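You operate a simulated robot arm through the tools that you are given. There is no shell and no other tool. Be economical: measure what you need, move in short steps, check, and stop when the job is done.

You are at the controls of a simulated robot arm. One attempt, no reset.

## Task
Press BELT STOP, select HAND, open the gantry air, run one gantry cycle, then shut that air again.
Fine: one press of GANTRY CYCLE runs it; the three plates under the cups end whole on the standing belt; leave the other controls as they are.
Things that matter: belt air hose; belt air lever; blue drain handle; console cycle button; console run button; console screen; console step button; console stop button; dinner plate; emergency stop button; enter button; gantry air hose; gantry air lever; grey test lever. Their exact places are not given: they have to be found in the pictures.

It is judged by the outcome, as a careful person would: the job done as asked, and still so three seconds after it is handed in. It fails if anything else is knocked over, pushed out of place, dropped, spilled or broken.

## Robot
A 7-joint arm with a two-finger parallel gripper, hanging from a carriage that runs on a rail from [0, -2277] to [0, 3] (x, y) and turns from -4.643 to 7.365 rad about z. Base frame: it is fixed where the carriage stands at the start and does not move with it; the origin is on the floor, on the carriage's upright axis, x ahead of it, y to its left, z up. Readings come in mm, rad, newtons and seconds.
With the tool pointing down near the work surface it reaches from about 240 to 680 mm from the robot's upright axis, wherever it stands. Its first joint turns from -2.897 to 2.897 rad. Places, roughly: belt air hose [0, 700, 1000]; belt air lever [0, 700, 900]; blue drain handle [300, 600, 800]; console cycle button [600, 300, 900]; console run button [600, 400, 1000]; console screen [1100, 400, 1000]; console step button [700, 300, 900]; console stop button [500, 500, 1000]; dinner plate [0, 2000, 1000]; emergency stop button [1600, 300, 1000]; enter button [1500, 400, 1000]; gantry air hose [-200, 700, 1000]; gantry air lever [-200, 700, 900]; grey test lever [-300, 700, 900]; key switch [1600, 500, 1100]; lamp test button [1600, 400, 1000]. Payload 3.91 kg.
The tool frame sits at the grasp point between the pads (the TCP): z along the fingers, y along the line on which they close. The tips reach 30 mm beyond it. Largest opening 110 mm; finger width 20, thickness 10; the body of the gripper, 48 by 112 mm, starts 55 mm behind the TCP.
Orientation is told as [roll, pitch, yaw] about the base's x, y, z axes, in that order, counted from this pose: with the fingers straight down and closing along the base's y, the tool's x points along the base's -x, its y along +y and its z along -z.

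## Interface
- The arm moves only by the tool drive_tool. Its argument "targets" is a list of rows, each a list of 3 entries, a list of its own where there are three numbers: the shift along the tool's x, y, z in mm, then the turn, a rotation vector about the tool's x, y, z in rad, then the opening, from 0 (shut) to 1 (fully open). In form: [[[tx, ty, tz], [rx, ry, rz], grip], ...]. A call has 1 to 10 rows; each row shifts and turns the commanded pose from where the row before left it, along the tool's axes as they then stand. A row lasts 0.2 s, in which the tool goes at most 50 mm and 0.15 rad; a call with a longer step from one row to the next is refused whole, and so is a gripper value outside its range. A pose out of reach is approached as far as the arm can. The call stops where the force on the tool passes 50 N (or 10 N more than at its start, if that is more) or the arm is blocked; 0.2 s more then pass. The fingers move at their own pace (about 108 mm/s each) and stop on an object; they squeeze with about 44 N. The grip force told is the motor's: it shows also when the fingers shut on nothing. Time passes only in rows, and 0.2 s behind the last, so rows that do not move let the fingers close. It gives the time, the measured TCP pose, the force on the tool (base axes), the opening and the grip force at its end, in the units of the frame above (readings bear some noise), with the torque about the TCP (base axes, N m) and any sound that the robot's microphone picked up.
- Cameras (640 x 400 px; columns grow to the right, rows downward): "scene" is now at [226.2, 78.1, 1498]; the picture's right is [0.95, -0.30, 0.00], its down [-0.21, -0.66, -0.72] and it looks along [0.22, 0.68, -0.70] (base axes); focal length 250 px, centre (320, 200). "wrist" rides on the gripper at [72, 17, -103] in the tool frame; the picture's right is [-0.23, 0.97, 0.00], its down [-0.76, -0.18, -0.62] and it looks along [-0.61, -0.14, 0.78] (tool axes); focal length 222 px, centre (320, 200).
- get_image(camera): a new picture of that camera. It takes no simulated time.
- move_column(by): slides the trunk up (or, below 0, down) by that many mm; the arm and the scene camera ride with it, the base frame stays. It gives what a move gives, with no picture.
- steer(legs): drives the robot by 1 to 6 legs, each [ahead, left, turn to the left] in mm, mm and rad, along the robot's own axes; the way and the turn of a leg run together, so that a leg with both is an arc; at most 1500 mm and 3.142 rad a leg. The arm and the cameras ride along, it lands a little off, and it stops where it bumps. It keeps to its track: a leg is cut to what the track allows. It gives what a move gives.
- head_to(pan, tilt): turns the head with the scene camera to pan (to the left, within 2.705 rad either way) and tilt (down, from -0.506 to 1.204), counted from straight ahead of the robot. It gives what a move gives.
- measure_at(camera, pixels): for up to 12 pixels [column, row] of the newest picture of that camera ("zoom" is the newest enlarged one), the place [x, y, z] in the base frame of the surface seen there, good to about 3 mm. It takes no simulated time.
- zoom(camera, box): a new picture of the part [left, top, right, bottom] of that camera's present view, enlarged. It takes no simulated time.
- close_job(): hands the job in; it is judged then, once.

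Keep the steps short. Do not move on a guess: measure, check each grasp and each placing, and mend mistakes. In all there are 80 turns and 48 pictures (those below and enlarged ones count). Leave the gripper open and the arm clear of the work at the hand-in unless told otherwise, and finish with a single line.

The tools are called after "Call:" by a JSON object that holds its "api" and its "payload". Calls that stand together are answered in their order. drive_tool: Moves the arm, as the interface text tells. Its arguments: {"type":"object","properties":{"targets":{"type":"array","items":{"type":"array"}}},"required":["targets"]} The other tools are called the same way: move_column (by) slides the trunk up or down; steer (legs) drives the base; head_to (pan, tilt) turns the head that bears the scene camera; get_image (camera) takes a picture; measure_at (camera, pixels) gives the place of the surface under pixels of a picture; zoom (camera, box) takes an enlarged picture of a part of a camera's view; close_job () hands the job in.

At the start:

```text
time: 0.0
ee_pos: [281.9, 395.0, 1322.1]
tool_rot: [0.0, -0.001, 0.001]
force: [1.0, -0.3, -0.5]
torque: [0.0, -0.01, 0.03]
width: 110.1
finger_force: 0.0
trunk travel left (down, up): [-175.0, 405.0]
robot x, y, heading: [-0.9, 3.4, -0.003]
head pan, tilt: [1.265, 0.77]
```

scene: 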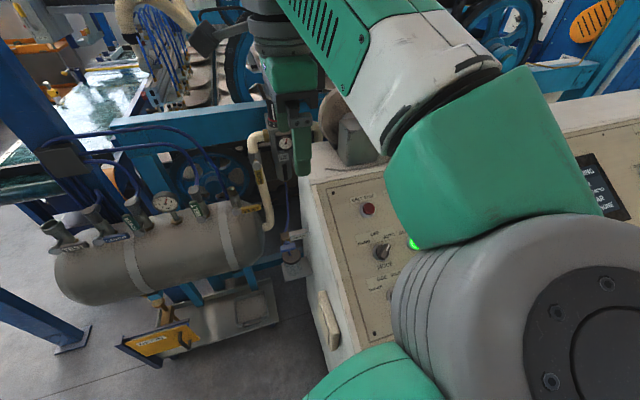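
wrist: 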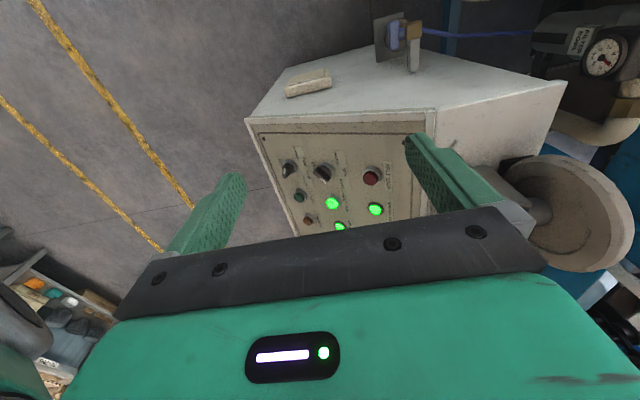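

I see the console panel in both pictures and the air tank with levers at left. First I enlarge both to read the labels.

Call:
{"api": "zoom", "payload": {"camera": "scene", "box": [300, 170, 440, 350]}}

Call:
{"api": "zoom", "payload": {"camera": "scene", "box": [20, 120, 320, 310]}}

Call:
{"api": "zoom", "payload": {"camera": "wrist", "box": [240, 100, 450, 240]}}

```text
2.22 times, centred on (370, 260) of scene
```

zoom: 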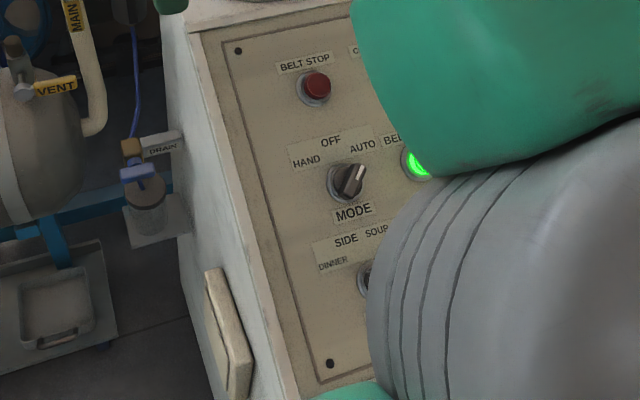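

```text
2.11 times, centred on (170, 215) of scene
```

zoom: 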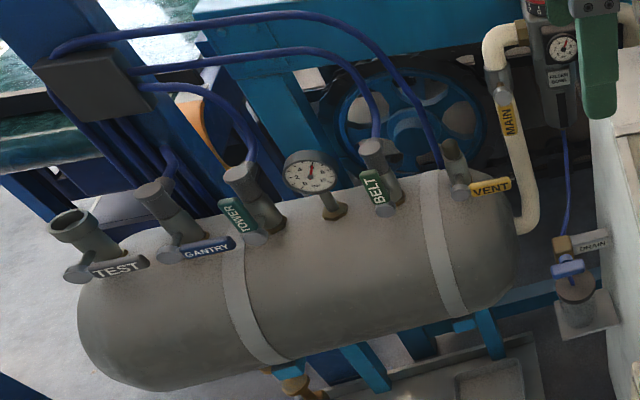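

```text
2.86 times, centred on (345, 170) of wrist
```

zoom: 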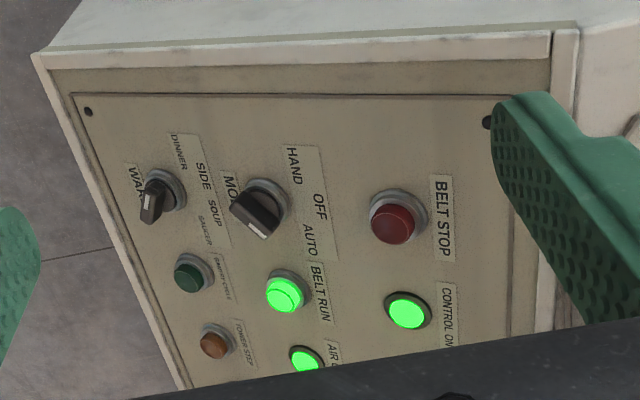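

The last enlargement shows the panel with BELT STOP, MODE (at AUTO?), GANTRY CYCLE (green, unlit). I measure those buttons and panel surface points.

Call:
{"api": "measure_at", "payload": {"camera": "zoom", "pixels": [[392, 225], [268, 225], [245, 205], [187, 277], [213, 345], [286, 294], [407, 312], [153, 200], [88, 112], [487, 123], [340, 160], [470, 280]]}}

Call:
{"api": "measure_at", "payload": {"camera": "scene", "pixels": [[76, 248], [62, 225], [110, 240], [128, 235], [96, 213], [103, 243], [133, 220], [200, 212], [236, 208], [368, 210], [381, 250], [165, 203]]}}

```text
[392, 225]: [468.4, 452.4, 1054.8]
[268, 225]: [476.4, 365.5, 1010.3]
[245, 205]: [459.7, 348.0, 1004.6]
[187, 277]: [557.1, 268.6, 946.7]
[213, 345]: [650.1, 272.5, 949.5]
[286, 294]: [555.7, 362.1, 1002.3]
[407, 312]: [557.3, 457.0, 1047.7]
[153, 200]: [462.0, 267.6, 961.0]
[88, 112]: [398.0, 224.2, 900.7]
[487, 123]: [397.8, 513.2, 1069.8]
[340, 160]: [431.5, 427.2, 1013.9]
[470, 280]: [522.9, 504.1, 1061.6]
```

```text
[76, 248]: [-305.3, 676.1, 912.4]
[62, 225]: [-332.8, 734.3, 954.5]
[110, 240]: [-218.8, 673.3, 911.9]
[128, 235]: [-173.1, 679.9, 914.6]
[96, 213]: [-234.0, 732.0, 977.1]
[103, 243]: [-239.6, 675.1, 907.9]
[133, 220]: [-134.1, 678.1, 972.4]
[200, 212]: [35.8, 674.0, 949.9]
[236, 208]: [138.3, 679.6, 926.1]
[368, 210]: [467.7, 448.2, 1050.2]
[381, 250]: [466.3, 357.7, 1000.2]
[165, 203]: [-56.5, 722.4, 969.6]
```

Panel slope is about 30° (normal [0,-0.5,0.86]); BELT STOP cap at about [468,450,1053], MODE at [467,357,1003], GANTRY CYCLE at [557,269,947]. I look toward the screen and the gantry before moving.

Call:
{"api": "head_to", "payload": {"pan": 0.4, "tilt": 0.4}}

Call:
{"api": "get_image", "payload": {"camera": "scene"}}

Call:
{"api": "head_to", "payload": {"pan": 1.7, "tilt": 0.35}}

Call:
{"api": "get_image", "payload": {"camera": "scene"}}

```text
time: 1.2
ee_pos: [281.9, 394.4, 1321.9]
tool_rot: [-0.002, -0.001, -0.001]
force: [0.0, 0.5, -0.7]
torque: [0.0, 0.02, -0.01]
width: 110.3
finger_force: 0.1
trunk travel left (down, up): [-175.0, 405.0]
robot x, y, heading: [-1.5, -4.0, 0.002]
head pan, tilt: [0.4, 0.4]
```

```text
42 pictures are left
```

scene: 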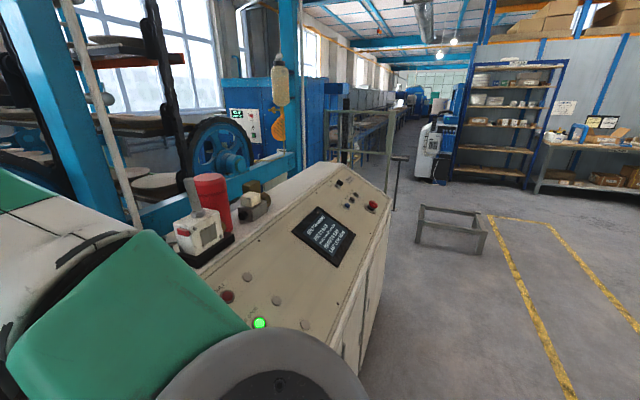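

```text
time: 2.6
ee_pos: [283.9, 394.5, 1321.4]
tool_rot: [0.0, 0.0, 0.0]
force: [0.4, -0.2, 0.1]
torque: [-0.03, 0.01, 0.01]
width: 110.1
finger_force: 0.0
trunk travel left (down, up): [-175.0, 405.0]
robot x, y, heading: [-0.5, -0.6, 0.001]
head pan, tilt: [1.7, 0.351]
```

```text
41 pictures are left
```

scene: 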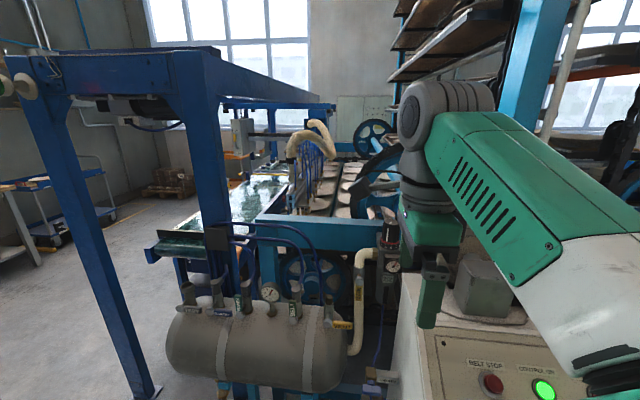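

The screen at (325,235) in the first view was readable; I turn back to read it enlarged. Then back to the valves for a close look.

Call:
{"api": "head_to", "payload": {"pan": 0.4, "tilt": 0.4}}

Call:
{"api": "zoom", "payload": {"camera": "scene", "box": [270, 190, 370, 280]}}

Call:
{"api": "head_to", "payload": {"pan": 1.85, "tilt": 0.6}}

Call:
{"api": "get_image", "payload": {"camera": "scene"}}

```text
time: 4.1
ee_pos: [283.3, 396.0, 1320.2]
tool_rot: [0.001, 0.0, 0.001]
force: [0.9, -0.4, 1.1]
torque: [-0.01, 0.0, 0.03]
width: 109.9
finger_force: 0.0
trunk travel left (down, up): [-175.0, 405.0]
robot x, y, heading: [0.7, -1.2, -0.003]
head pan, tilt: [0.4, 0.4]
```

```text
4.44 times, centred on (320, 235) of scene
```

zoom: 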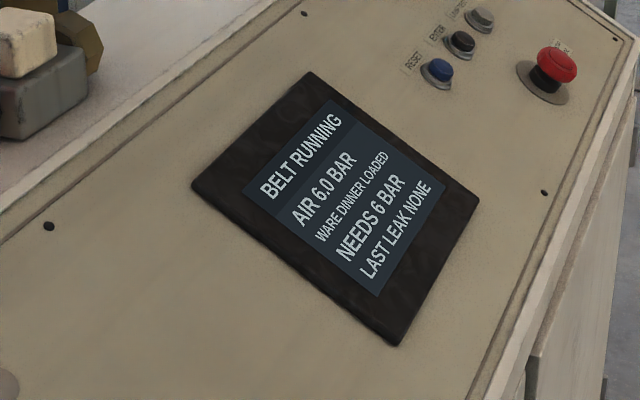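

```text
time: 5.7
ee_pos: [283.1, 394.3, 1321.2]
tool_rot: [-0.002, 0.0, 0.001]
force: [0.8, 1.0, 0.4]
torque: [0.01, -0.02, -0.02]
width: 110.1
finger_force: 0.0
trunk travel left (down, up): [-175.0, 405.0]
robot x, y, heading: [1.7, -2.3, 0.001]
head pan, tilt: [1.85, 0.6]
```

```text
39 pictures are left
```

scene: 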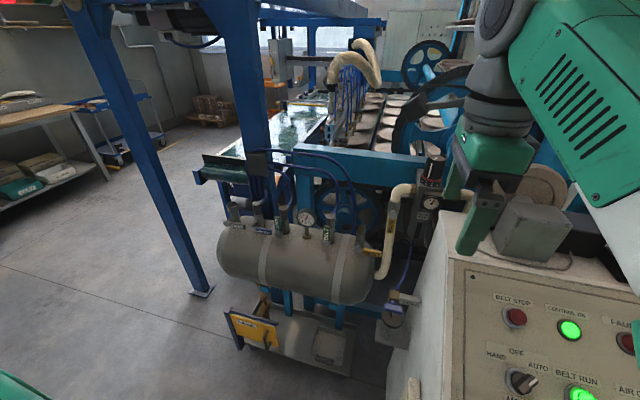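

AIR 6.0 BAR, needs 6 bar, belt running. Now the valves enlarged, plus gantry and cups.

Call:
{"api": "zoom", "payload": {"camera": "scene", "box": [210, 140, 420, 270]}}

Call:
{"api": "zoom", "payload": {"camera": "scene", "box": [270, 30, 470, 160]}}

```text
3.05 times, centred on (315, 205) of scene
```

zoom: 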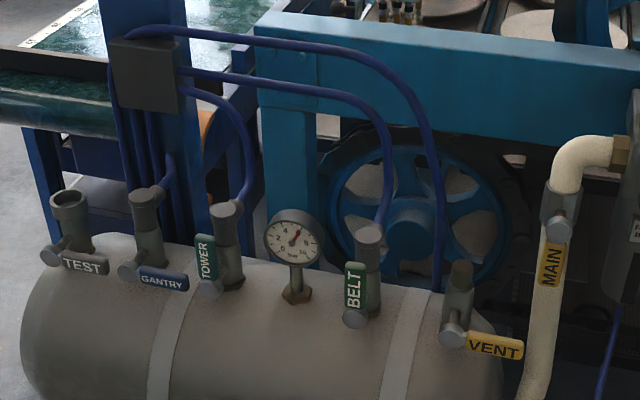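

```text
3.08 times, centred on (370, 95) of scene
```

zoom: 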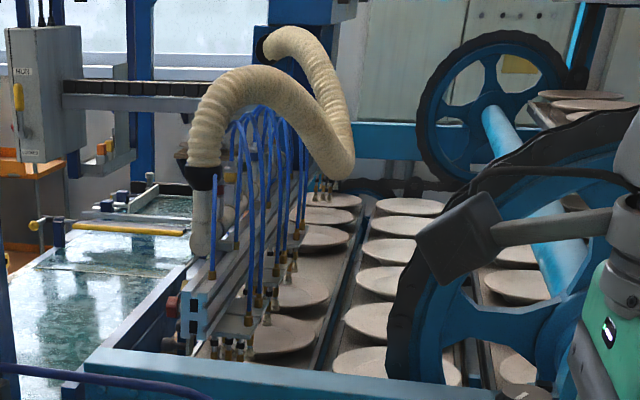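

Valve handles face me (−y side): BELT and TOWER stand upright (open), TEST and GANTRY lie sideways (shut). Start with BELT STOP: move above it with shut fingers and tilt 0.53 rad to the panel normal.

Call:
{"api": "drive_tool", "payload": {"targets": [[[-31, 0, 28], [0, 0, 0], 0], [[-31, 0, 28], [0, 0, 0], 0], [[-31, 0, 28], [0, 0, 0], 0], [[-31, 0, 28], [0, 0, 0], 0], [[-31, 0, 28], [0, 0, 0], 0], [[-31, 0, 28], [0, 0, 0], 0], [[0, 0, 0], [-0.1325, 0, 0], 0], [[0, 0, 0], [-0.1325, 0, 0], 0], [[0, 0, 0], [-0.1325, 0, 0], 0], [[0, 0, 0], [-0.1325, 0, 0], 0]]}}

Call:
{"api": "get_image", "payload": {"camera": "wrist"}}

```text
time: 7.9
ee_pos: [467.7, 393.1, 1154.1]
tool_rot: [0.531, 0.0, 0.0]
force: [0.3, -0.8, -0.1]
torque: [-0.02, -0.05, -0.02]
width: 0.0
finger_force: 37.2
trunk travel left (down, up): [-175.0, 405.0]
robot x, y, heading: [2.8, -1.0, 0.003]
head pan, tilt: [1.85, 0.6]
```

```text
36 pictures are left
```

wrist: 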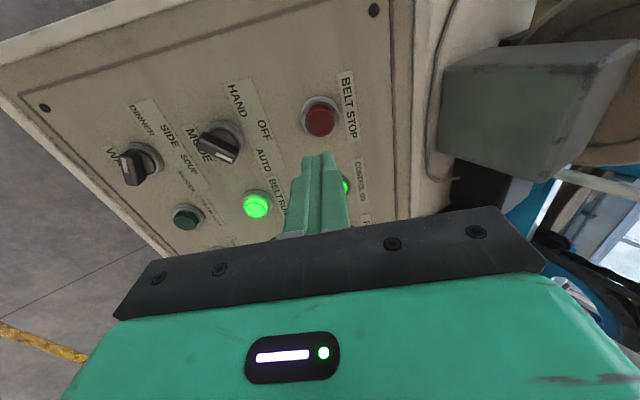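

The fingers hang in front of BELT STOP (320,120). I measure the button, knob and CYCLE once more from here.

Call:
{"api": "measure_at", "payload": {"camera": "wrist", "pixels": [[320, 122], [311, 103], [332, 130], [225, 150], [208, 143], [236, 156], [200, 125], [187, 218], [180, 221], [256, 205], [374, 10], [43, 107]]}}

Call:
{"api": "zoom", "payload": {"camera": "wrist", "box": [110, 60, 350, 210]}}

```text
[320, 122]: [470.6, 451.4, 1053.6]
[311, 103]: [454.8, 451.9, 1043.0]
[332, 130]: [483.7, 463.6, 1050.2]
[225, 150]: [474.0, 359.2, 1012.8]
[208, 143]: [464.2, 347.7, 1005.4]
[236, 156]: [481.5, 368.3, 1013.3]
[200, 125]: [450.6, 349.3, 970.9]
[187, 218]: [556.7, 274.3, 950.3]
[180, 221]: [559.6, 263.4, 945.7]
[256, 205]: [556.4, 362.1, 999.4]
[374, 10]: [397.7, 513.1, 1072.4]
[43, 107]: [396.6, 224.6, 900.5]
```

```text
2.67 times, centred on (230, 135) of wrist
```

zoom: 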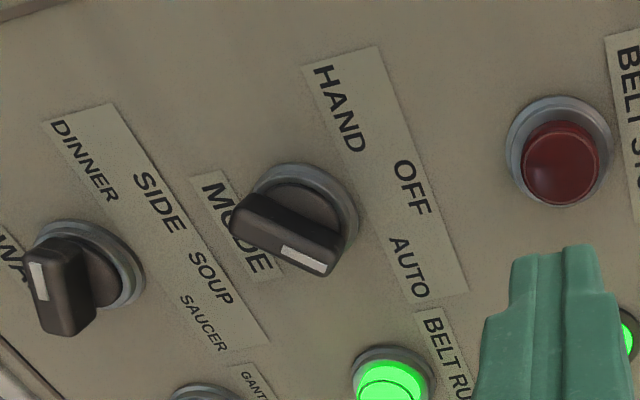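

Aligned: 86 mm to the cap. I advance 80 mm, then small steps to press, then check.

Call:
{"api": "drive_tool", "payload": {"targets": [[[-2, 0, 40], [0, 0, 0], 0], [[0, 0, 36], [0, 0, 0], 0], [[0, 0, 5], [0, 0, 0], 0], [[0, 0, 3], [0, 0, 0], 0], [[0, 0, 2], [0, 0, 0], 0], [[0, 0, 2], [0, 0, 0], 0], [[0, 0, 2], [0, 0, 0], 0]]}}

```text
time: 9.5
ee_pos: [469.8, 440.1, 1076.7]
tool_rot: [0.528, -0.001, 0.0]
force: [-0.5, -2.0, 1.3]
torque: [-0.04, 0.0, -0.01]
width: 0.1
finger_force: 37.6
trunk travel left (down, up): [-175.0, 405.0]
robot x, y, heading: [-0.6, -2.2, -0.001]
head pan, tilt: [1.85, 0.6]
heard: click
```

A click was heard. I back off 60 mm and check the panel.

Call:
{"api": "drive_tool", "payload": {"targets": [[[0, 0, -30], [0, 0, 0], 0], [[0, 0, -50], [0, 0, 0], 0]]}}

Call:
{"api": "get_image", "payload": {"camera": "wrist"}}

```text
time: 10.1
ee_pos: [469.1, 397.8, 1144.4]
tool_rot: [0.527, -0.001, -0.001]
force: [0.4, -0.8, -0.7]
torque: [-0.01, -0.02, -0.01]
width: 0.0
finger_force: 38.3
trunk travel left (down, up): [-175.0, 405.0]
robot x, y, heading: [-0.9, -1.3, -0.006]
head pan, tilt: [1.85, 0.6]
```

```text
34 pictures are left
```

wrist: 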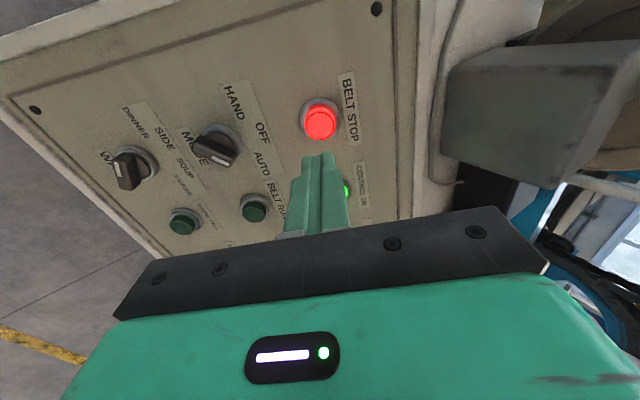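

BELT STOP is now lit and BELT RUN is out. Next MODE: move over the knob axis (x≈470), open to ~40 mm and turn by −0.8 rad to line up with its bar.

Call:
{"api": "drive_tool", "payload": {"targets": [[[0, -35, 0], [0, 0, 0], 0.36], [[0, -34, 0], [0, 0, 0], 0.36], [[0, -34, 0], [0, 0, 0], 0.36], [[0, 0, 5], [0, 0, -0.14], 0.36], [[0, 0, 5], [0, 0, -0.14], 0.36], [[0, 0, 0], [0, 0, -0.14], 0.36], [[0, 0, 0], [0, 0, -0.14], 0.36], [[0, 0, 0], [0, 0, -0.14], 0.36], [[0, 0, 0], [0, 0, -0.1], 0.36], [[0, 0, 0], [0, 0, 0], 0.36]]}}

Call:
{"api": "get_image", "payload": {"camera": "wrist"}}

```text
time: 12.3
ee_pos: [470.1, 315.7, 1084.5]
tool_rot: [0.387, -0.374, 0.729]
force: [0.4, 0.2, 0.5]
torque: [0.01, 0.0, -0.03]
width: 39.6
finger_force: 0.2
trunk travel left (down, up): [-175.0, 405.0]
robot x, y, heading: [3.7, 2.6, -0.001]
head pan, tilt: [1.85, 0.6]
```

```text
33 pictures are left
```

wrist: 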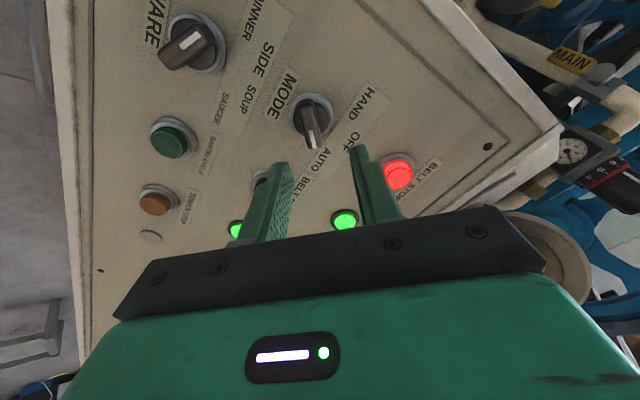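

The bar at (310,125) lies along the fingers' gap. I measure its ends and ring centre.

Call:
{"api": "zoom", "payload": {"camera": "wrist", "box": [270, 80, 360, 160]}}

Call:
{"api": "measure_at", "payload": {"camera": "wrist", "pixels": [[308, 112], [313, 145], [311, 130], [308, 95], [294, 115], [331, 112]]}}

```text
5.00 times, centred on (315, 120) of wrist
```

zoom: 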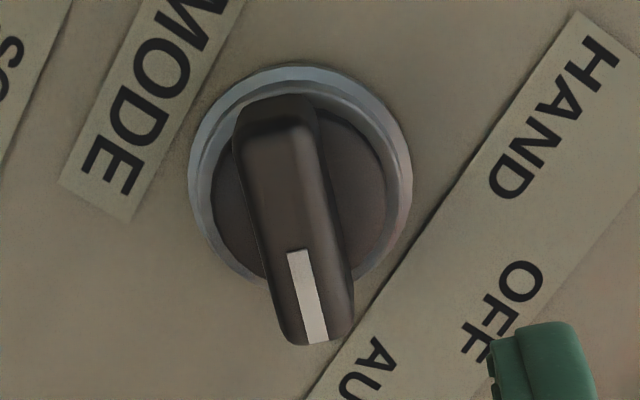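

```text
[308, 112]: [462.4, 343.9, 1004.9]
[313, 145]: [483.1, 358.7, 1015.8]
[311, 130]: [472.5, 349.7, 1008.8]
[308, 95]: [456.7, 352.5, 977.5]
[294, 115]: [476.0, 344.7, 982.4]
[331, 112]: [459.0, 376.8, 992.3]
```

Bar angle matches the fingers (~46°). Shift −4 mm in y, descend 68 mm and close on the bar.

Call:
{"api": "drive_tool", "payload": {"targets": [[[0, -4, 30], [0, 0, 0], 0.36], [[0, 0, 28], [0, 0, 0], 0.36], [[0, 0, 6], [0, 0, 0], 0.36], [[0, 0, 4], [0, 0, 0], 0.36], [[0, 0, 0], [0, 0, 0], 0.0], [[0, 0, 0], [0, 0, 0], 0.0]]}}

Call:
{"api": "get_image", "payload": {"camera": "wrist"}}

```text
time: 13.7
ee_pos: [474.8, 345.5, 1021.2]
tool_rot: [0.384, -0.367, 0.724]
force: [22.6, -2.2, -27.9]
torque: [0.39, -0.79, -0.38]
width: 13.9
finger_force: 44.9
trunk travel left (down, up): [-175.0, 405.0]
robot x, y, heading: [1.8, -0.9, -0.0]
head pan, tilt: [1.85, 0.6]
```

```text
31 pictures are left
```

wrist: 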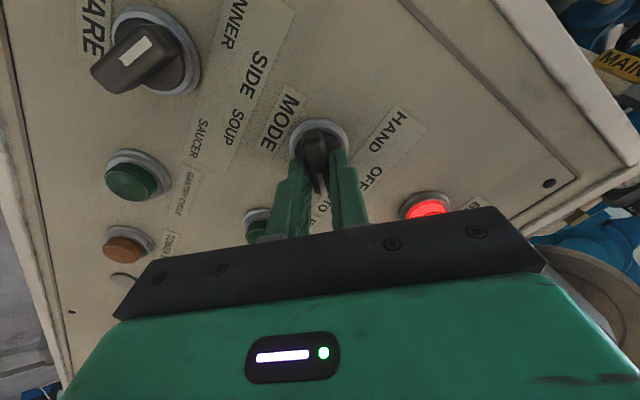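

Gripped (13.9 mm wide), with some side force; I ease −3 mm in y and then read.

Call:
{"api": "drive_tool", "payload": {"targets": [[[0, -3, 0], [0, 0, 0], 0.0], [[0, 0, 0], [0, 0, 0], 0.0]]}}

```text
time: 14.3
ee_pos: [474.0, 345.8, 1021.8]
tool_rot: [0.386, -0.371, 0.727]
force: [16.3, 3.7, -29.6]
torque: [0.21, -0.75, -0.41]
width: 13.8
finger_force: 44.8
trunk travel left (down, up): [-175.0, 405.0]
robot x, y, heading: [-2.7, 3.9, 0.002]
head pan, tilt: [1.85, 0.6]
```

There is a ~27 N force along the normal; I back off 2 mm and read.

Call:
{"api": "drive_tool", "payload": {"targets": [[[0, -2, -2], [0, 0, 0], 0.0], [[0, 0, 0], [0, 0, 0], 0.0]]}}

```text
time: 14.9
ee_pos: [474.6, 344.0, 1021.7]
tool_rot: [0.389, -0.369, 0.728]
force: [9.5, 16.3, -36.5]
torque: [-0.1, -0.44, -0.22]
width: 13.9
finger_force: 44.7
trunk travel left (down, up): [-175.0, 405.0]
robot x, y, heading: [-0.9, 4.0, -0.0]
head pan, tilt: [1.85, 0.6]
```

Backing off raised the pull, so the command lies outside; go in 5 mm and a further −2 mm in y, then begin the turn in small steps.

Call:
{"api": "drive_tool", "payload": {"targets": [[[0, -2, 5], [0, 0, 0], 0.0], [[0, 0, 0], [0, 0, -0.1], 0.0], [[0, 0, 0], [0, 0, -0.1], 0.0]]}}

```text
time: 15.7
ee_pos: [473.6, 345.3, 1021.4]
tool_rot: [0.326, -0.435, 0.898]
force: [-15.8, -7.5, 13.5]
torque: [-0.71, 0.39, 0.18]
width: 13.7
finger_force: 44.7
trunk travel left (down, up): [-175.0, 405.0]
robot x, y, heading: [3.0, -3.4, 0.0]
head pan, tilt: [1.85, 0.6]
stopped in row 3: the force on the tool passed its limit at 53 N (the readings are from after the stop); the commanded pose is now the measured one
```

Turned 0.18 rad so far; continue in small steps.

Call:
{"api": "drive_tool", "payload": {"targets": [[[0, 0, 0], [0, 0, -0.1], 0.0], [[0, 0, 0], [0, 0, -0.1], 0.0], [[0, 0, 0], [0, 0, -0.1], 0.0], [[0, 0, 0], [0, 0, -0.1], 0.0], [[0, 0, 0], [0, 0, -0.1], 0.0]]}}

```text
time: 16.8
ee_pos: [473.0, 346.3, 1022.4]
tool_rot: [0.105, -0.53, 1.37]
force: [-16.7, -7.0, 8.5]
torque: [0.14, 0.33, 0.11]
width: 14.0
finger_force: 45.2
trunk travel left (down, up): [-175.0, 405.0]
robot x, y, heading: [-0.3, 2.2, 0.002]
head pan, tilt: [1.85, 0.6]
stopped in row 5: the force on the tool passed its limit at 52 N (the readings are from after the stop); the commanded pose is now the measured one
```

Call:
{"api": "drive_tool", "payload": {"targets": [[[0, 0, 0], [0, 0, -0.1], 0.0], [[0, 0, 0], [0, 0, -0.1], 0.0], [[0, 0, 0], [0, 0, -0.1], 0.0], [[0, 0, 0], [0, 0, -0.1], 0.0]]}}

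Call:
{"api": "zoom", "payload": {"camera": "wrist", "box": [180, 60, 460, 230]}}

```text
time: 17.8
ee_pos: [471.3, 346.6, 1021.6]
tool_rot: [-0.13, -0.524, 1.832]
force: [-37.2, -10.7, 22.9]
torque: [-0.87, 0.62, 0.18]
width: 13.8
finger_force: 45.2
trunk travel left (down, up): [-175.0, 405.0]
robot x, y, heading: [-4.7, -2.3, 0.002]
head pan, tilt: [1.85, 0.6]
```

```text
2.29 times, centred on (320, 145) of wrist
```

zoom: 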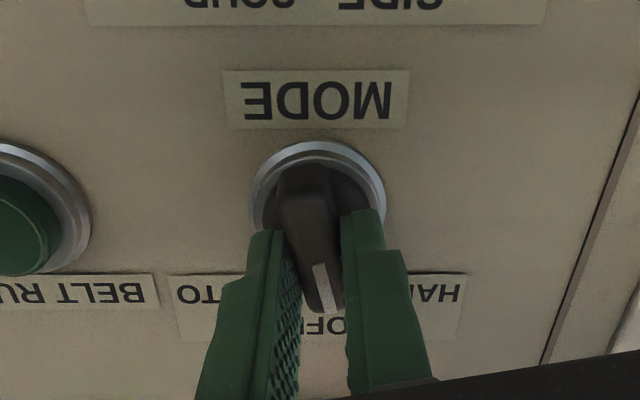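

The pointer has passed OFF toward HAND. I ease +4 mm in tool y (the side force) and keep turning.

Call:
{"api": "drive_tool", "payload": {"targets": [[[0, 4, -2], [0, 0, 0], 0.0], [[0, 1, 0], [0, 0, -0.1], 0.0], [[0, 1, 0], [0, 0, -0.1], 0.0], [[0, 0, 0], [0, 0, -0.1], 0.0], [[0, 0, 0], [0, 0, -0.1], 0.0]]}}

Call:
{"api": "zoom", "payload": {"camera": "wrist", "box": [180, 60, 460, 230]}}

```text
time: 19.0
ee_pos: [469.5, 346.1, 1022.2]
tool_rot: [-0.335, -0.428, 2.269]
force: [8.4, 14.9, -29.6]
torque: [0.27, 0.43, 0.36]
width: 13.9
finger_force: 45.0
trunk travel left (down, up): [-175.0, 405.0]
robot x, y, heading: [-0.1, -2.5, 0.001]
head pan, tilt: [1.85, 0.6]
```

```text
2.29 times, centred on (320, 145) of wrist
```

zoom: 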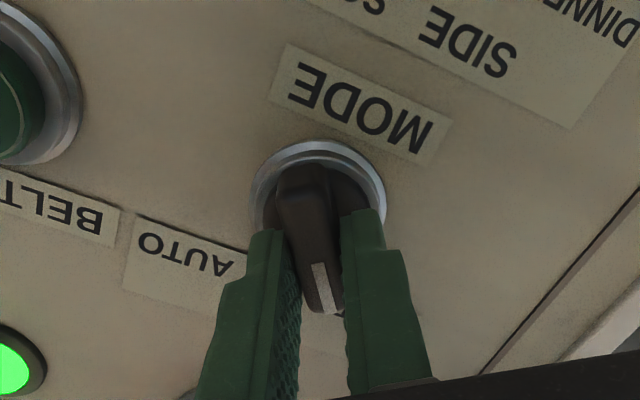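

Close to HAND. A little more turn, then release, open and look.

Call:
{"api": "drive_tool", "payload": {"targets": [[[0, 0, 3], [0, 0, -0.1], 0.0], [[0, 0, 0], [0, 0, -0.05], 0.0], [[0, 0, 0], [0, 0, 0], 0.0]]}}

```text
time: 19.8
ee_pos: [469.3, 345.3, 1020.8]
tool_rot: [-0.396, -0.373, 2.421]
force: [0.9, 0.8, -13.5]
torque: [0.04, 0.86, 0.5]
width: 14.0
finger_force: 44.6
trunk travel left (down, up): [-175.0, 405.0]
robot x, y, heading: [1.8, -2.0, -0.007]
head pan, tilt: [1.85, 0.6]
```

Call:
{"api": "drive_tool", "payload": {"targets": [[[0, 0, 0], [0, 0, 0], 0.36], [[0, 0, 0], [0, 0, 0], 0.36], [[0, 0, -40], [0, 0, 0], 0.36], [[0, 0, -30], [0, 0, 0], 0.36]]}}

Call:
{"api": "zoom", "payload": {"camera": "wrist", "box": [180, 60, 460, 230]}}

```text
time: 20.8
ee_pos: [469.1, 308.9, 1080.7]
tool_rot: [-0.396, -0.371, 2.423]
force: [0.1, -0.1, 0.5]
torque: [0.01, 0.0, 0.0]
width: 39.7
finger_force: 0.0
trunk travel left (down, up): [-175.0, 405.0]
robot x, y, heading: [-0.2, 5.1, -0.001]
head pan, tilt: [1.85, 0.6]
```

```text
2.29 times, centred on (320, 145) of wrist
```

zoom: 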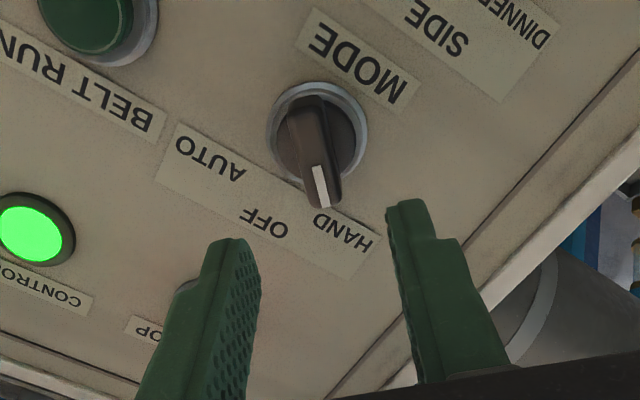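

The pointer is at HAND. I check the screen with the head camera, after turning the wrist back.

Call:
{"api": "drive_tool", "payload": {"targets": [[[0, 0, -30], [0, 0, 0.15], 0.2], [[0, 0, -20], [0, 0, 0.15], 0.0], [[0, 0, 0], [0, 0, 0.15], 0.0], [[0, 0, 0], [0, 0, 0.15], 0.0], [[0, 0, 0], [0, 0, 0.15], 0.0], [[0, 0, 0], [0, 0, 0.15], 0.0], [[0, 0, 0], [0, 0, 0.15], 0.0], [[0, 0, 0], [0, 0, 0.15], 0.0], [[0, 0, 0], [0, 0, 0.15], 0.0], [[0, 0, 0], [0, 0, 0.15], 0.0]]}}

Call:
{"api": "drive_tool", "payload": {"targets": [[[0, 0, 0], [0, 0, 0.15], 0.0], [[0, 0, 0], [0, 0, 0.15], 0.0], [[0, 0, 0], [0, 0, 0.15], 0.0], [[0, 0, 0], [0, 0, 0.15], 0.0], [[0, 0, 0], [0, 0, 0.15], 0.0], [[0, 0, 0], [0, 0, 0.12], 0.0]]}}

Call:
{"api": "head_to", "payload": {"pan": 0.4, "tilt": 0.4}}

Call:
{"api": "get_image", "payload": {"camera": "scene"}}

```text
time: 23.0
ee_pos: [470.2, 284.3, 1125.1]
tool_rot: [0.377, -0.396, 0.768]
force: [-0.7, 0.2, -0.5]
torque: [0.02, 0.04, 0.02]
width: 0.0
finger_force: 37.8
trunk travel left (down, up): [-175.0, 405.0]
robot x, y, heading: [-0.6, 1.7, 0.001]
head pan, tilt: [1.85, 0.6]
```

```text
time: 24.4
ee_pos: [469.9, 283.8, 1123.9]
tool_rot: [0.539, 0.014, -0.022]
force: [-0.6, 0.2, -0.4]
torque: [0.0, 0.01, 0.0]
width: 0.0
finger_force: 37.7
trunk travel left (down, up): [-175.0, 405.0]
robot x, y, heading: [-3.1, -0.7, -0.0]
head pan, tilt: [1.85, 0.6]
```

```text
time: 25.9
ee_pos: [470.4, 283.7, 1124.1]
tool_rot: [0.538, 0.009, -0.019]
force: [-0.5, 1.4, 0.1]
torque: [-0.01, 0.02, 0.02]
width: 0.0
finger_force: 38.1
trunk travel left (down, up): [-175.0, 405.0]
robot x, y, heading: [0.3, -3.9, 0.0]
head pan, tilt: [0.4, 0.4]
```

```text
27 pictures are left
```

scene: 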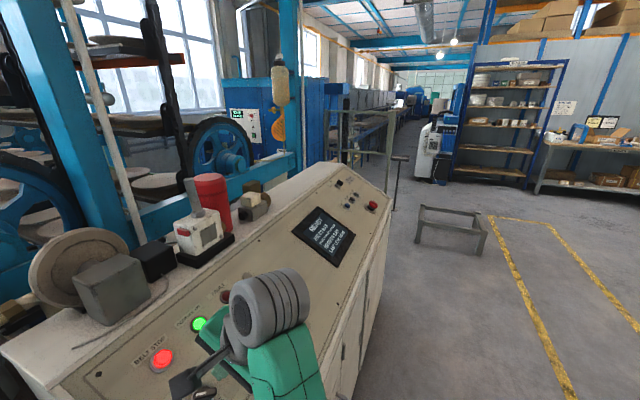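

Call:
{"api": "zoom", "payload": {"camera": "scene", "box": [285, 200, 365, 270]}}

```text
5.71 times, centred on (325, 235) of scene
```

zoom: 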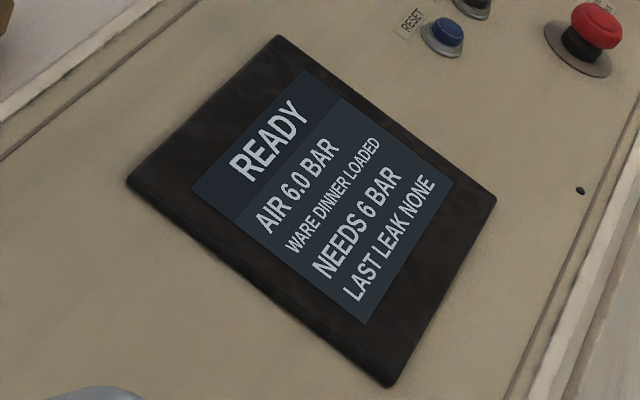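

Screen says READY. Now I view the valves closely to measure the GANTRY lever.

Call:
{"api": "head_to", "payload": {"pan": 2.1, "tilt": 0.65}}

Call:
{"api": "get_image", "payload": {"camera": "scene"}}

```text
time: 27.7
ee_pos: [470.7, 284.0, 1125.3]
tool_rot: [0.538, 0.01, -0.018]
force: [0.9, 0.4, 0.3]
torque: [0.05, 0.0, -0.02]
width: 0.1
finger_force: 37.5
trunk travel left (down, up): [-175.0, 405.0]
robot x, y, heading: [0.9, -2.8, -0.001]
head pan, tilt: [2.1, 0.649]
```

```text
25 pictures are left
```

scene: 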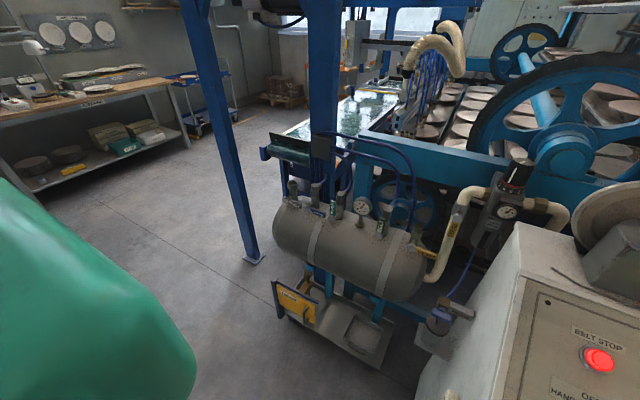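

Call:
{"api": "zoom", "payload": {"camera": "scene", "box": [265, 165, 405, 255]}}

```text
4.44 times, centred on (335, 210) of scene
```

zoom: 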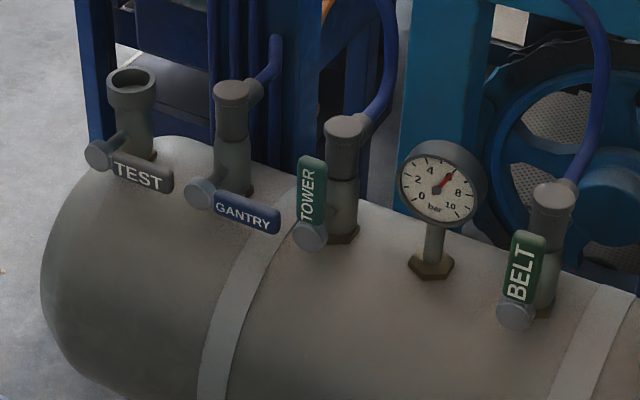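

Call:
{"api": "measure_at", "payload": {"camera": "zoom", "pixels": [[200, 193], [222, 203], [274, 221], [250, 204], [245, 226], [310, 235], [312, 168], [240, 262], [262, 250], [168, 184], [98, 155], [232, 100]]}}

```text
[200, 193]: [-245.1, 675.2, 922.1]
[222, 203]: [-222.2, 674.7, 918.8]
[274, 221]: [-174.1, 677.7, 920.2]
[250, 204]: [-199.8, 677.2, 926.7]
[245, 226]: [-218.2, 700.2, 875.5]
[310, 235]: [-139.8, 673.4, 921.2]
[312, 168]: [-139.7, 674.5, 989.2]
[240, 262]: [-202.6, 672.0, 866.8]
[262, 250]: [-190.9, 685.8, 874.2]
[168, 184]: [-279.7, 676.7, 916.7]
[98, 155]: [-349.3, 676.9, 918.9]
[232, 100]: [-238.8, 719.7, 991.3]
```

GANTRY hub at about [-242,675,918], handle lying toward +x to −167; tank surface below at z≈870. I will push the handle up with the shut fingertips held horizontally. First rise and shift forward clear of the console, then travel along −x.

Call:
{"api": "drive_tool", "payload": {"targets": [[[0, 44, -11], [0, 0, 0], 0], [[0, 44, -11], [0, 0, 0], 0], [[0, 44, -11], [0, 0, 0], 0], [[0, 44, -11], [0, 0, 0], 0], [[46, 0, 0], [0, 0, 0], 0], [[46, 0, 0], [0, 0, 0], 0], [[46, 0, 0], [0, 0, 0], 0], [[46, 0, 0], [0, 0, 0], 0], [[46, 0, 0], [0, 0, 0], 0]]}}

Call:
{"api": "drive_tool", "payload": {"targets": [[[46, 0, 0], [0, 0, 0], 0], [[46, 0, 0], [0, 0, 0], 0], [[46, 0, 0], [0, 0, 0], 0], [[46, 0, 0], [0, 0, 0], 0], [[46, 0, 0], [0, 0, 0], 0], [[46, 0, 0], [0, 0, 0], 0], [[46, 0, 0], [0, 0, 0], 0], [[46, 0, 0], [0, 0, 0], 0], [[46, 0, 0], [0, 0, 0], 0], [[26, 0, 0], [0, 0, 0], 0]]}}

```text
time: 29.7
ee_pos: [245.2, 420.5, 1254.8]
tool_rot: [0.537, 0.01, -0.023]
force: [0.7, -0.7, 0.3]
torque: [0.02, 0.02, -0.01]
width: 0.1
finger_force: 37.4
trunk travel left (down, up): [-175.0, 405.0]
robot x, y, heading: [-4.4, 0.9, 0.004]
head pan, tilt: [2.1, 0.649]
```

```text
time: 31.9
ee_pos: [-190.2, 442.3, 1259.1]
tool_rot: [0.538, 0.009, -0.015]
force: [0.8, 0.4, -0.4]
torque: [0.0, 0.01, -0.02]
width: 0.0
finger_force: 37.2
out of reach, approached as far as the arm can: row 9, 10
trunk travel left (down, up): [-175.0, 405.0]
robot x, y, heading: [1.3, -1.1, -0.0]
head pan, tilt: [2.1, 0.649]
```

Slight reach limit there, but the pose is nearly as wanted. Now tilt the tool to horizontal (rx −1.03).

Call:
{"api": "drive_tool", "payload": {"targets": [[[0, 0, 0], [-0.148, 0, 0], 0], [[0, 0, 0], [-0.148, 0, 0], 0], [[0, 0, 0], [-0.148, 0, 0], 0], [[0, 0, 0], [-0.148, 0, 0], 0], [[0, 0, 0], [-0.148, 0, 0], 0], [[0, 0, 0], [-0.148, 0, 0], 0], [[0, 0, 0], [-0.145, 0, 0], 0]]}}

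Call:
{"api": "get_image", "payload": {"camera": "wrist"}}

```text
time: 33.5
ee_pos: [-187.7, 447.2, 1259.4]
tool_rot: [1.573, 0.007, -0.022]
force: [0.0, -0.4, 0.6]
torque: [-0.03, 0.03, 0.0]
width: 0.0
finger_force: 38.0
out of reach, approached as far as the arm can: row 2
trunk travel left (down, up): [-175.0, 405.0]
robot x, y, heading: [-0.4, 0.4, -0.003]
head pan, tilt: [2.1, 0.649]
```

```text
23 pictures are left
```

wrist: 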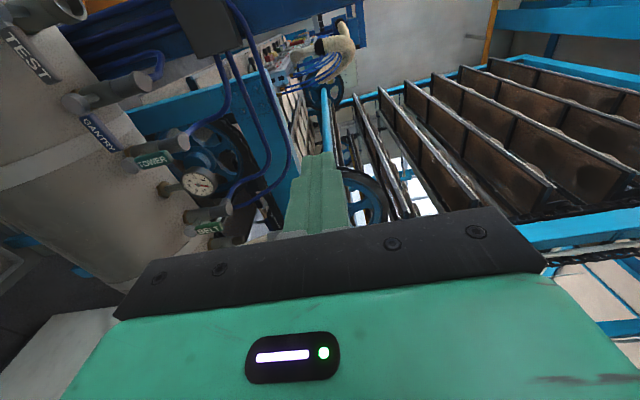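

Horizontal now. Descend toward z≈893 at y≈447 (clear of everything), then check.

Call:
{"api": "drive_tool", "payload": {"targets": [[[0, -46, 5], [0, 0, 0], 0], [[0, -46, 5], [0, 0, 0], 0], [[0, -46, 5], [0, 0, 0], 0], [[0, -46, 5], [0, 0, 0], 0], [[0, -46, 5], [0, 0, 0], 0], [[0, -46, 5], [0, 0, 0], 0], [[0, -46, 5], [0, 0, 0], 0], [[0, -44, 5], [0, 0, 0], 0]]}}

Call:
{"api": "get_image", "payload": {"camera": "wrist"}}

```text
time: 35.3
ee_pos: [-188.5, 487.5, 892.9]
tool_rot: [1.572, 0.01, -0.019]
force: [-0.4, 0.0, -0.5]
torque: [0.03, -0.03, 0.01]
width: 0.0
finger_force: 38.0
trunk travel left (down, up): [-175.0, 405.0]
robot x, y, heading: [-0.3, -1.1, 0.003]
head pan, tilt: [2.1, 0.649]
```

```text
22 pictures are left
```

wrist: 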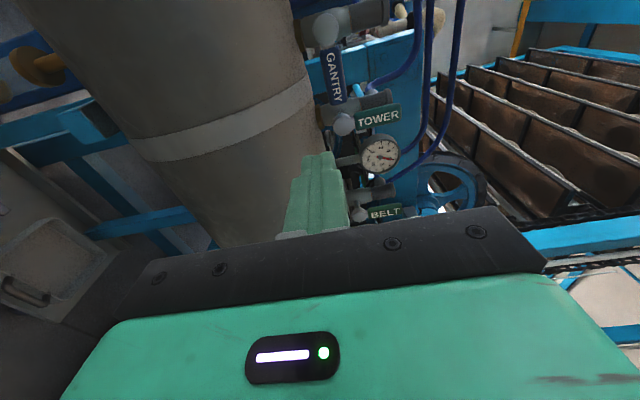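

I enlarge the handle and measure its lower edge from this side.

Call:
{"api": "zoom", "payload": {"camera": "wrist", "box": [270, 0, 420, 150]}}

```text
2.67 times, centred on (345, 75) of wrist
```

zoom: 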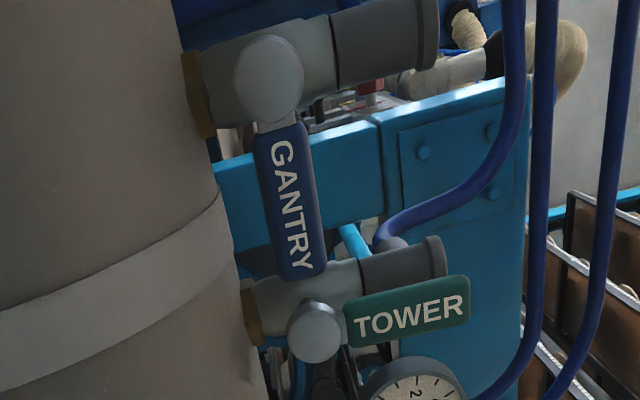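

Call:
{"api": "measure_at", "payload": {"camera": "zoom", "pixels": [[268, 78], [268, 200], [305, 190], [318, 200], [302, 272], [275, 135], [208, 160], [215, 215], [225, 270], [315, 330], [410, 310], [180, 200]]}}

```text
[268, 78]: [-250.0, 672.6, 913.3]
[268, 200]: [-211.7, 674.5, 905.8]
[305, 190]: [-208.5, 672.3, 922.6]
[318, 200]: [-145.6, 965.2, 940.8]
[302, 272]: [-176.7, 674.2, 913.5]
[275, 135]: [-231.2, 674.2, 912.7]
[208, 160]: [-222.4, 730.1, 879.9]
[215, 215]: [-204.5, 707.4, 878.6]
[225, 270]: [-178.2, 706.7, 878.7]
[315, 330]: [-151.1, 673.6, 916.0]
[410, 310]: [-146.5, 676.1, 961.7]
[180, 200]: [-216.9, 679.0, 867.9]
```

Handle spans z 905–924, tank top 880. Fingertips (20 mm square) go to z≈891, y tip 687, x≈−190 below the handle.

Call:
{"api": "drive_tool", "payload": {"targets": [[[3, -2, 40], [0, 0, 0], 0], [[2, 0, 40], [0, 0, 0], 0], [[2, 0, 40], [0, 0, 0], 0], [[0, 0, 28], [0, 0, 0], 0], [[0, 0, 20], [0, 0, 0], 0]]}}

Call:
{"api": "zoom", "payload": {"camera": "scene", "box": [265, 165, 405, 255]}}

Call:
{"api": "get_image", "payload": {"camera": "wrist"}}

```text
time: 36.5
ee_pos: [-196.0, 657.8, 899.0]
tool_rot: [1.583, 0.011, -0.023]
force: [0.7, -0.9, -1.8]
torque: [-0.1, 0.04, -0.07]
width: 0.0
finger_force: 37.8
trunk travel left (down, up): [-175.0, 405.0]
robot x, y, heading: [-1.2, -0.5, 0.001]
head pan, tilt: [2.1, 0.649]
stopped in row 5: the force on the tool passed its limit at 62 N (the readings are from after the stop); the commanded pose is now the measured one
```

```text
4.44 times, centred on (335, 210) of scene
```

zoom: 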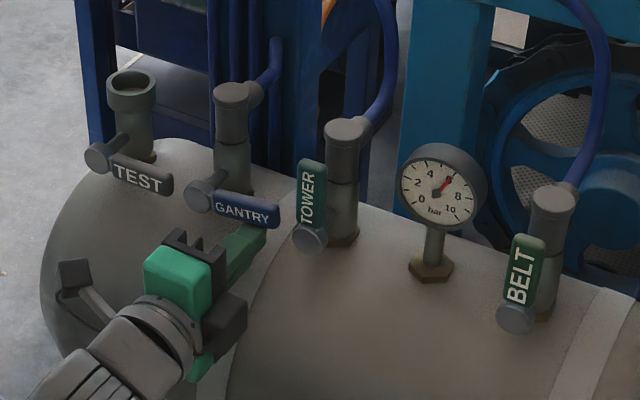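

```text
19 pictures are left
```

wrist: 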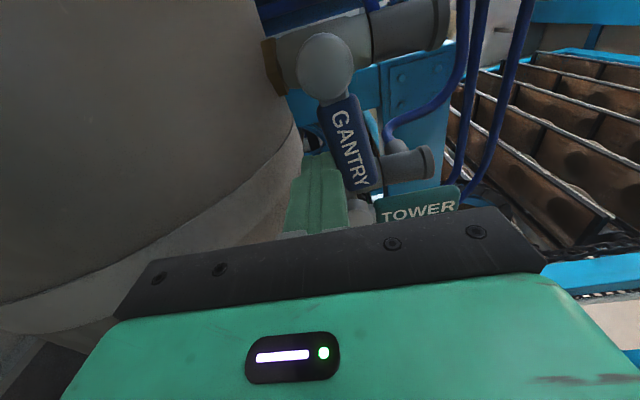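

Fingertips touched the tank's top lightly and now sit right under the handle (scene zoom agrees). Push it up along an arc around the hub.

Call:
{"api": "drive_tool", "payload": {"targets": [[[-2, 7.6, -2], [0, 0, 0], 0], [[-2, 7.6, 0], [0, 0, 0], 0], [[1.3, 9.2, 0], [0, 0, 0], 0], [[1.3, 9.3, 0], [0, 0, 0], 0], [[4.4, 8.3, 0], [0, 0, 0], 0], [[4.5, 8.2, 0], [0, 0, 0], 0], [[7, 6.2, 0], [0, 0, 0], 0], [[6.9, 6.2, 0], [0, 0, 0], 0]]}}

Call:
{"api": "zoom", "payload": {"camera": "scene", "box": [265, 165, 405, 255]}}

```text
time: 38.3
ee_pos: [-217.7, 649.5, 960.0]
tool_rot: [1.582, 0.012, -0.022]
force: [-0.1, -0.5, 0.2]
torque: [0.02, 0.02, -0.02]
width: 0.0
finger_force: 38.0
trunk travel left (down, up): [-175.0, 405.0]
robot x, y, heading: [-0.2, 0.5, 0.01]
head pan, tilt: [2.1, 0.649]
```

```text
4.44 times, centred on (335, 210) of scene
```

zoom: 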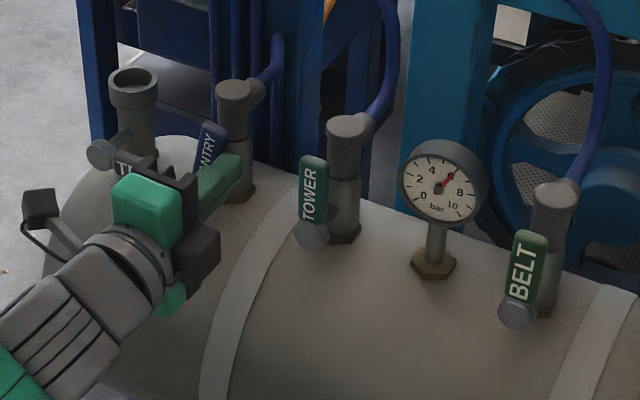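

The handle is nearly up. Push 6 mm deeper and finish leftwards.

Call:
{"api": "drive_tool", "payload": {"targets": [[[0, 0, 6], [0, 0, 0], 0], [[6, 2, 0], [0, 0, 0], 0], [[5, 2, 0], [0, 0, 0], 0], [[4, 0, 0], [0, 0, 0], 0], [[3, 0, 0], [0, 0, 0], 0], [[3, 0, 0], [0, 0, 0], 0]]}}

Call:
{"api": "get_image", "payload": {"camera": "wrist"}}

```text
time: 39.7
ee_pos: [-228.5, 657.1, 965.3]
tool_rot: [1.584, 0.009, -0.032]
force: [25.4, -6.9, 7.7]
torque: [0.12, 0.03, -0.3]
width: 0.1
finger_force: 37.6
trunk travel left (down, up): [-175.0, 405.0]
robot x, y, heading: [-3.7, -3.1, -0.002]
head pan, tilt: [2.1, 0.649]
```

```text
17 pictures are left
```

wrist: 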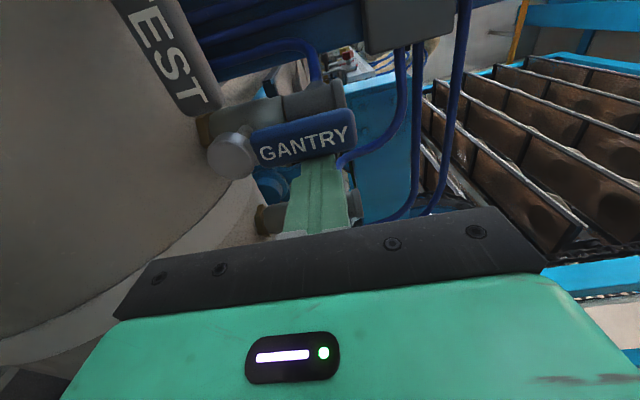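

The handle is upright against its stop (25 N side force). Back off and retreat along −y, then up.

Call:
{"api": "drive_tool", "payload": {"targets": [[[-8, 0, 0], [0, 0, 0], 0], [[-4, 0, -40], [0, 0, 0], 0], [[0, 0, -45], [0, 0, 0], 0], [[0, 0, -45], [0, 0, 0], 0], [[0, 0, -40], [0, 0, 0], 0], [[0, 46, 0], [0, 0, 0], 0], [[0, 46, 0], [0, 0, 0], 0], [[0, 46, 0], [0, 0, 0], 0], [[0, 46, 0], [0, 0, 0], 0], [[0, 46, -5], [0, 0, 0], 0]]}}

Call:
{"api": "zoom", "payload": {"camera": "scene", "box": [265, 165, 405, 255]}}

```text
time: 41.9
ee_pos: [-225.2, 478.2, 1189.0]
tool_rot: [1.58, 0.011, -0.022]
force: [-0.2, -0.7, 0.6]
torque: [0.04, 0.0, -0.03]
width: 0.1
finger_force: 37.9
trunk travel left (down, up): [-175.0, 405.0]
robot x, y, heading: [-1.8, -2.1, 0.001]
head pan, tilt: [2.1, 0.649]
```

```text
4.44 times, centred on (335, 210) of scene
```

zoom: 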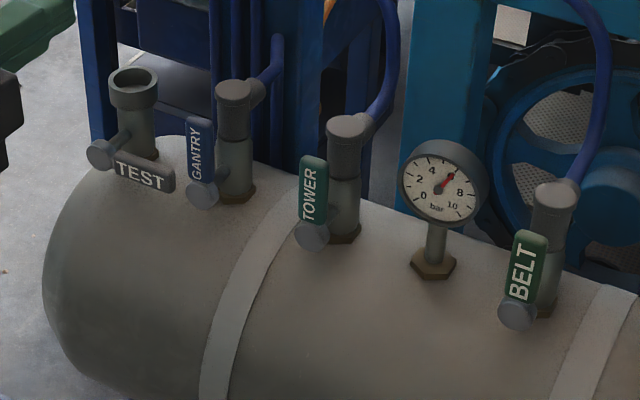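

GANTRY is upright now, gauge steady near 6. Return: tilt the tool back to 0.53 rad, rise, and travel to the console side.

Call:
{"api": "drive_tool", "payload": {"targets": [[[0, 40, 0], [0, 0, 0], 0], [[0, 35, -20], [0, 0, 0], 0], [[0, 0, 0], [0.15, 0, 0], 0], [[0, 0, 0], [0.15, 0, 0], 0], [[0, 0, 0], [0.15, 0, 0], 0], [[0, 0, 0], [0.15, 0, 0], 0], [[0, 0, 0], [0.15, 0, 0], 0], [[0, 0, 0], [0.15, 0, 0], 0], [[0, 0, 0], [0.15, 0, 0], 0]]}}

Call:
{"api": "drive_tool", "payload": {"targets": [[[-46, 0, 0], [0, 0, 0], 0], [[-46, 0, 0], [0, 0, 0], 0], [[-46, 0, 0], [0, 0, 0], 0], [[-46, 0, 0], [0, 0, 0], 0], [[-46, 0, 0], [0, 0, 0], 0], [[-46, 0, 0], [0, 0, 0], 0], [[-46, 0, 0], [0, 0, 0], 0], [[-46, 0, 0], [0, 0, 0], 0], [[-46, 0, 0], [0, 0, 0], 0], [[-46, 0, 0], [0, 0, 0], 0]]}}

Call:
{"api": "head_to", "payload": {"pan": 0.4, "tilt": 0.4}}

```text
time: 43.9
ee_pos: [-230.0, 460.6, 1234.3]
tool_rot: [0.535, 0.01, -0.023]
force: [-1.2, 0.2, 0.6]
torque: [0.0, 0.05, 0.02]
width: 0.0
finger_force: 37.0
out of reach, approached as far as the arm can: row 9
trunk travel left (down, up): [-175.0, 405.0]
robot x, y, heading: [-0.8, 0.1, 0.002]
head pan, tilt: [2.1, 0.649]
```

```text
time: 46.1
ee_pos: [199.3, 477.7, 1124.0]
tool_rot: [0.535, 0.008, -0.024]
force: [-0.8, -0.2, 0.1]
torque: [-0.03, -0.03, 0.01]
width: 0.0
finger_force: 37.7
out of reach, approached as far as the arm can: row 1, 2, 3, 4, 5, 6, 7, 8, 9, 10
trunk travel left (down, up): [-175.0, 405.0]
robot x, y, heading: [-1.0, 1.2, -0.0]
head pan, tilt: [2.1, 0.649]
```

```text
time: 47.9
ee_pos: [198.1, 478.4, 1124.4]
tool_rot: [0.532, 0.007, -0.025]
force: [0.7, -0.1, 0.0]
torque: [0.02, -0.01, -0.03]
width: 0.2
finger_force: 38.5
trunk travel left (down, up): [-175.0, 405.0]
robot x, y, heading: [0.1, 1.1, 0.007]
head pan, tilt: [0.4, 0.4]
```

It sagged to z 1124 (a joint limit on the way). I raise and check it follows.

Call:
{"api": "drive_tool", "payload": {"targets": [[[0, 0, -45], [0, 0, 0], 0], [[0, 10, -40], [0, 0, 0], 0], [[0, 10, -40], [0, 0, 0], 0]]}}

Call:
{"api": "get_image", "payload": {"camera": "scene"}}

```text
time: 48.7
ee_pos: [191.6, 486.3, 1131.1]
tool_rot: [0.536, 0.009, -0.025]
force: [-0.5, 0.3, -1.2]
torque: [-0.01, 0.02, 0.01]
width: 0.0
finger_force: 37.6
out of reach, approached as far as the arm can: row 1, 2, 3
trunk travel left (down, up): [-175.0, 405.0]
robot x, y, heading: [-3.1, -1.2, -0.0]
head pan, tilt: [0.4, 0.4]
```

```text
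15 pictures are left
```

scene: 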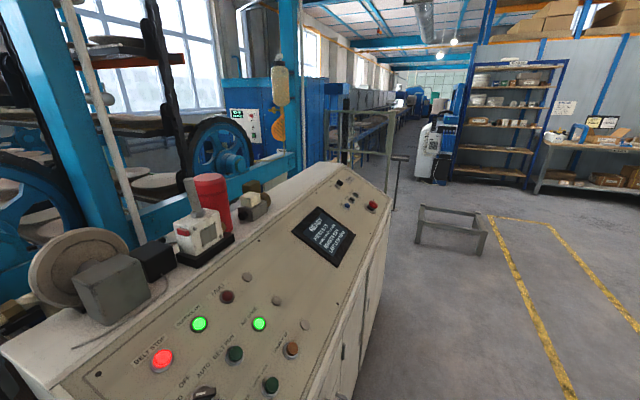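

The screen still shows READY. The arm is at a joint limit; I lift it by the column, then test small moves to free it.

Call:
{"api": "move_column", "payload": {"by": 120}}

Call:
{"api": "drive_tool", "payload": {"targets": [[[0, -20, 0], [-0.14, 0, 0], 0], [[0, -20, 0], [-0.14, 0, 0], 0], [[0, -20, 0], [-0.14, 0, 0], 0]]}}

```text
time: 50.2
ee_pos: [192.4, 485.8, 1251.6]
tool_rot: [0.532, 0.008, -0.024]
force: [0.2, 0.5, 0.4]
torque: [0.0, 0.0, 0.06]
width: 0.1
finger_force: 37.6
trunk travel left (down, up): [-295.0, 285.0]
robot x, y, heading: [-1.8, 2.1, 0.003]
head pan, tilt: [0.4, 0.4]
```

```text
time: 51.0
ee_pos: [189.0, 439.6, 1214.2]
tool_rot: [0.956, 0.005, -0.025]
force: [0.0, -0.9, -0.3]
torque: [-0.01, -0.02, 0.01]
width: 0.0
finger_force: 37.6
trunk travel left (down, up): [-295.0, 285.0]
robot x, y, heading: [2.9, -1.0, 0.006]
head pan, tilt: [0.4, 0.4]
```

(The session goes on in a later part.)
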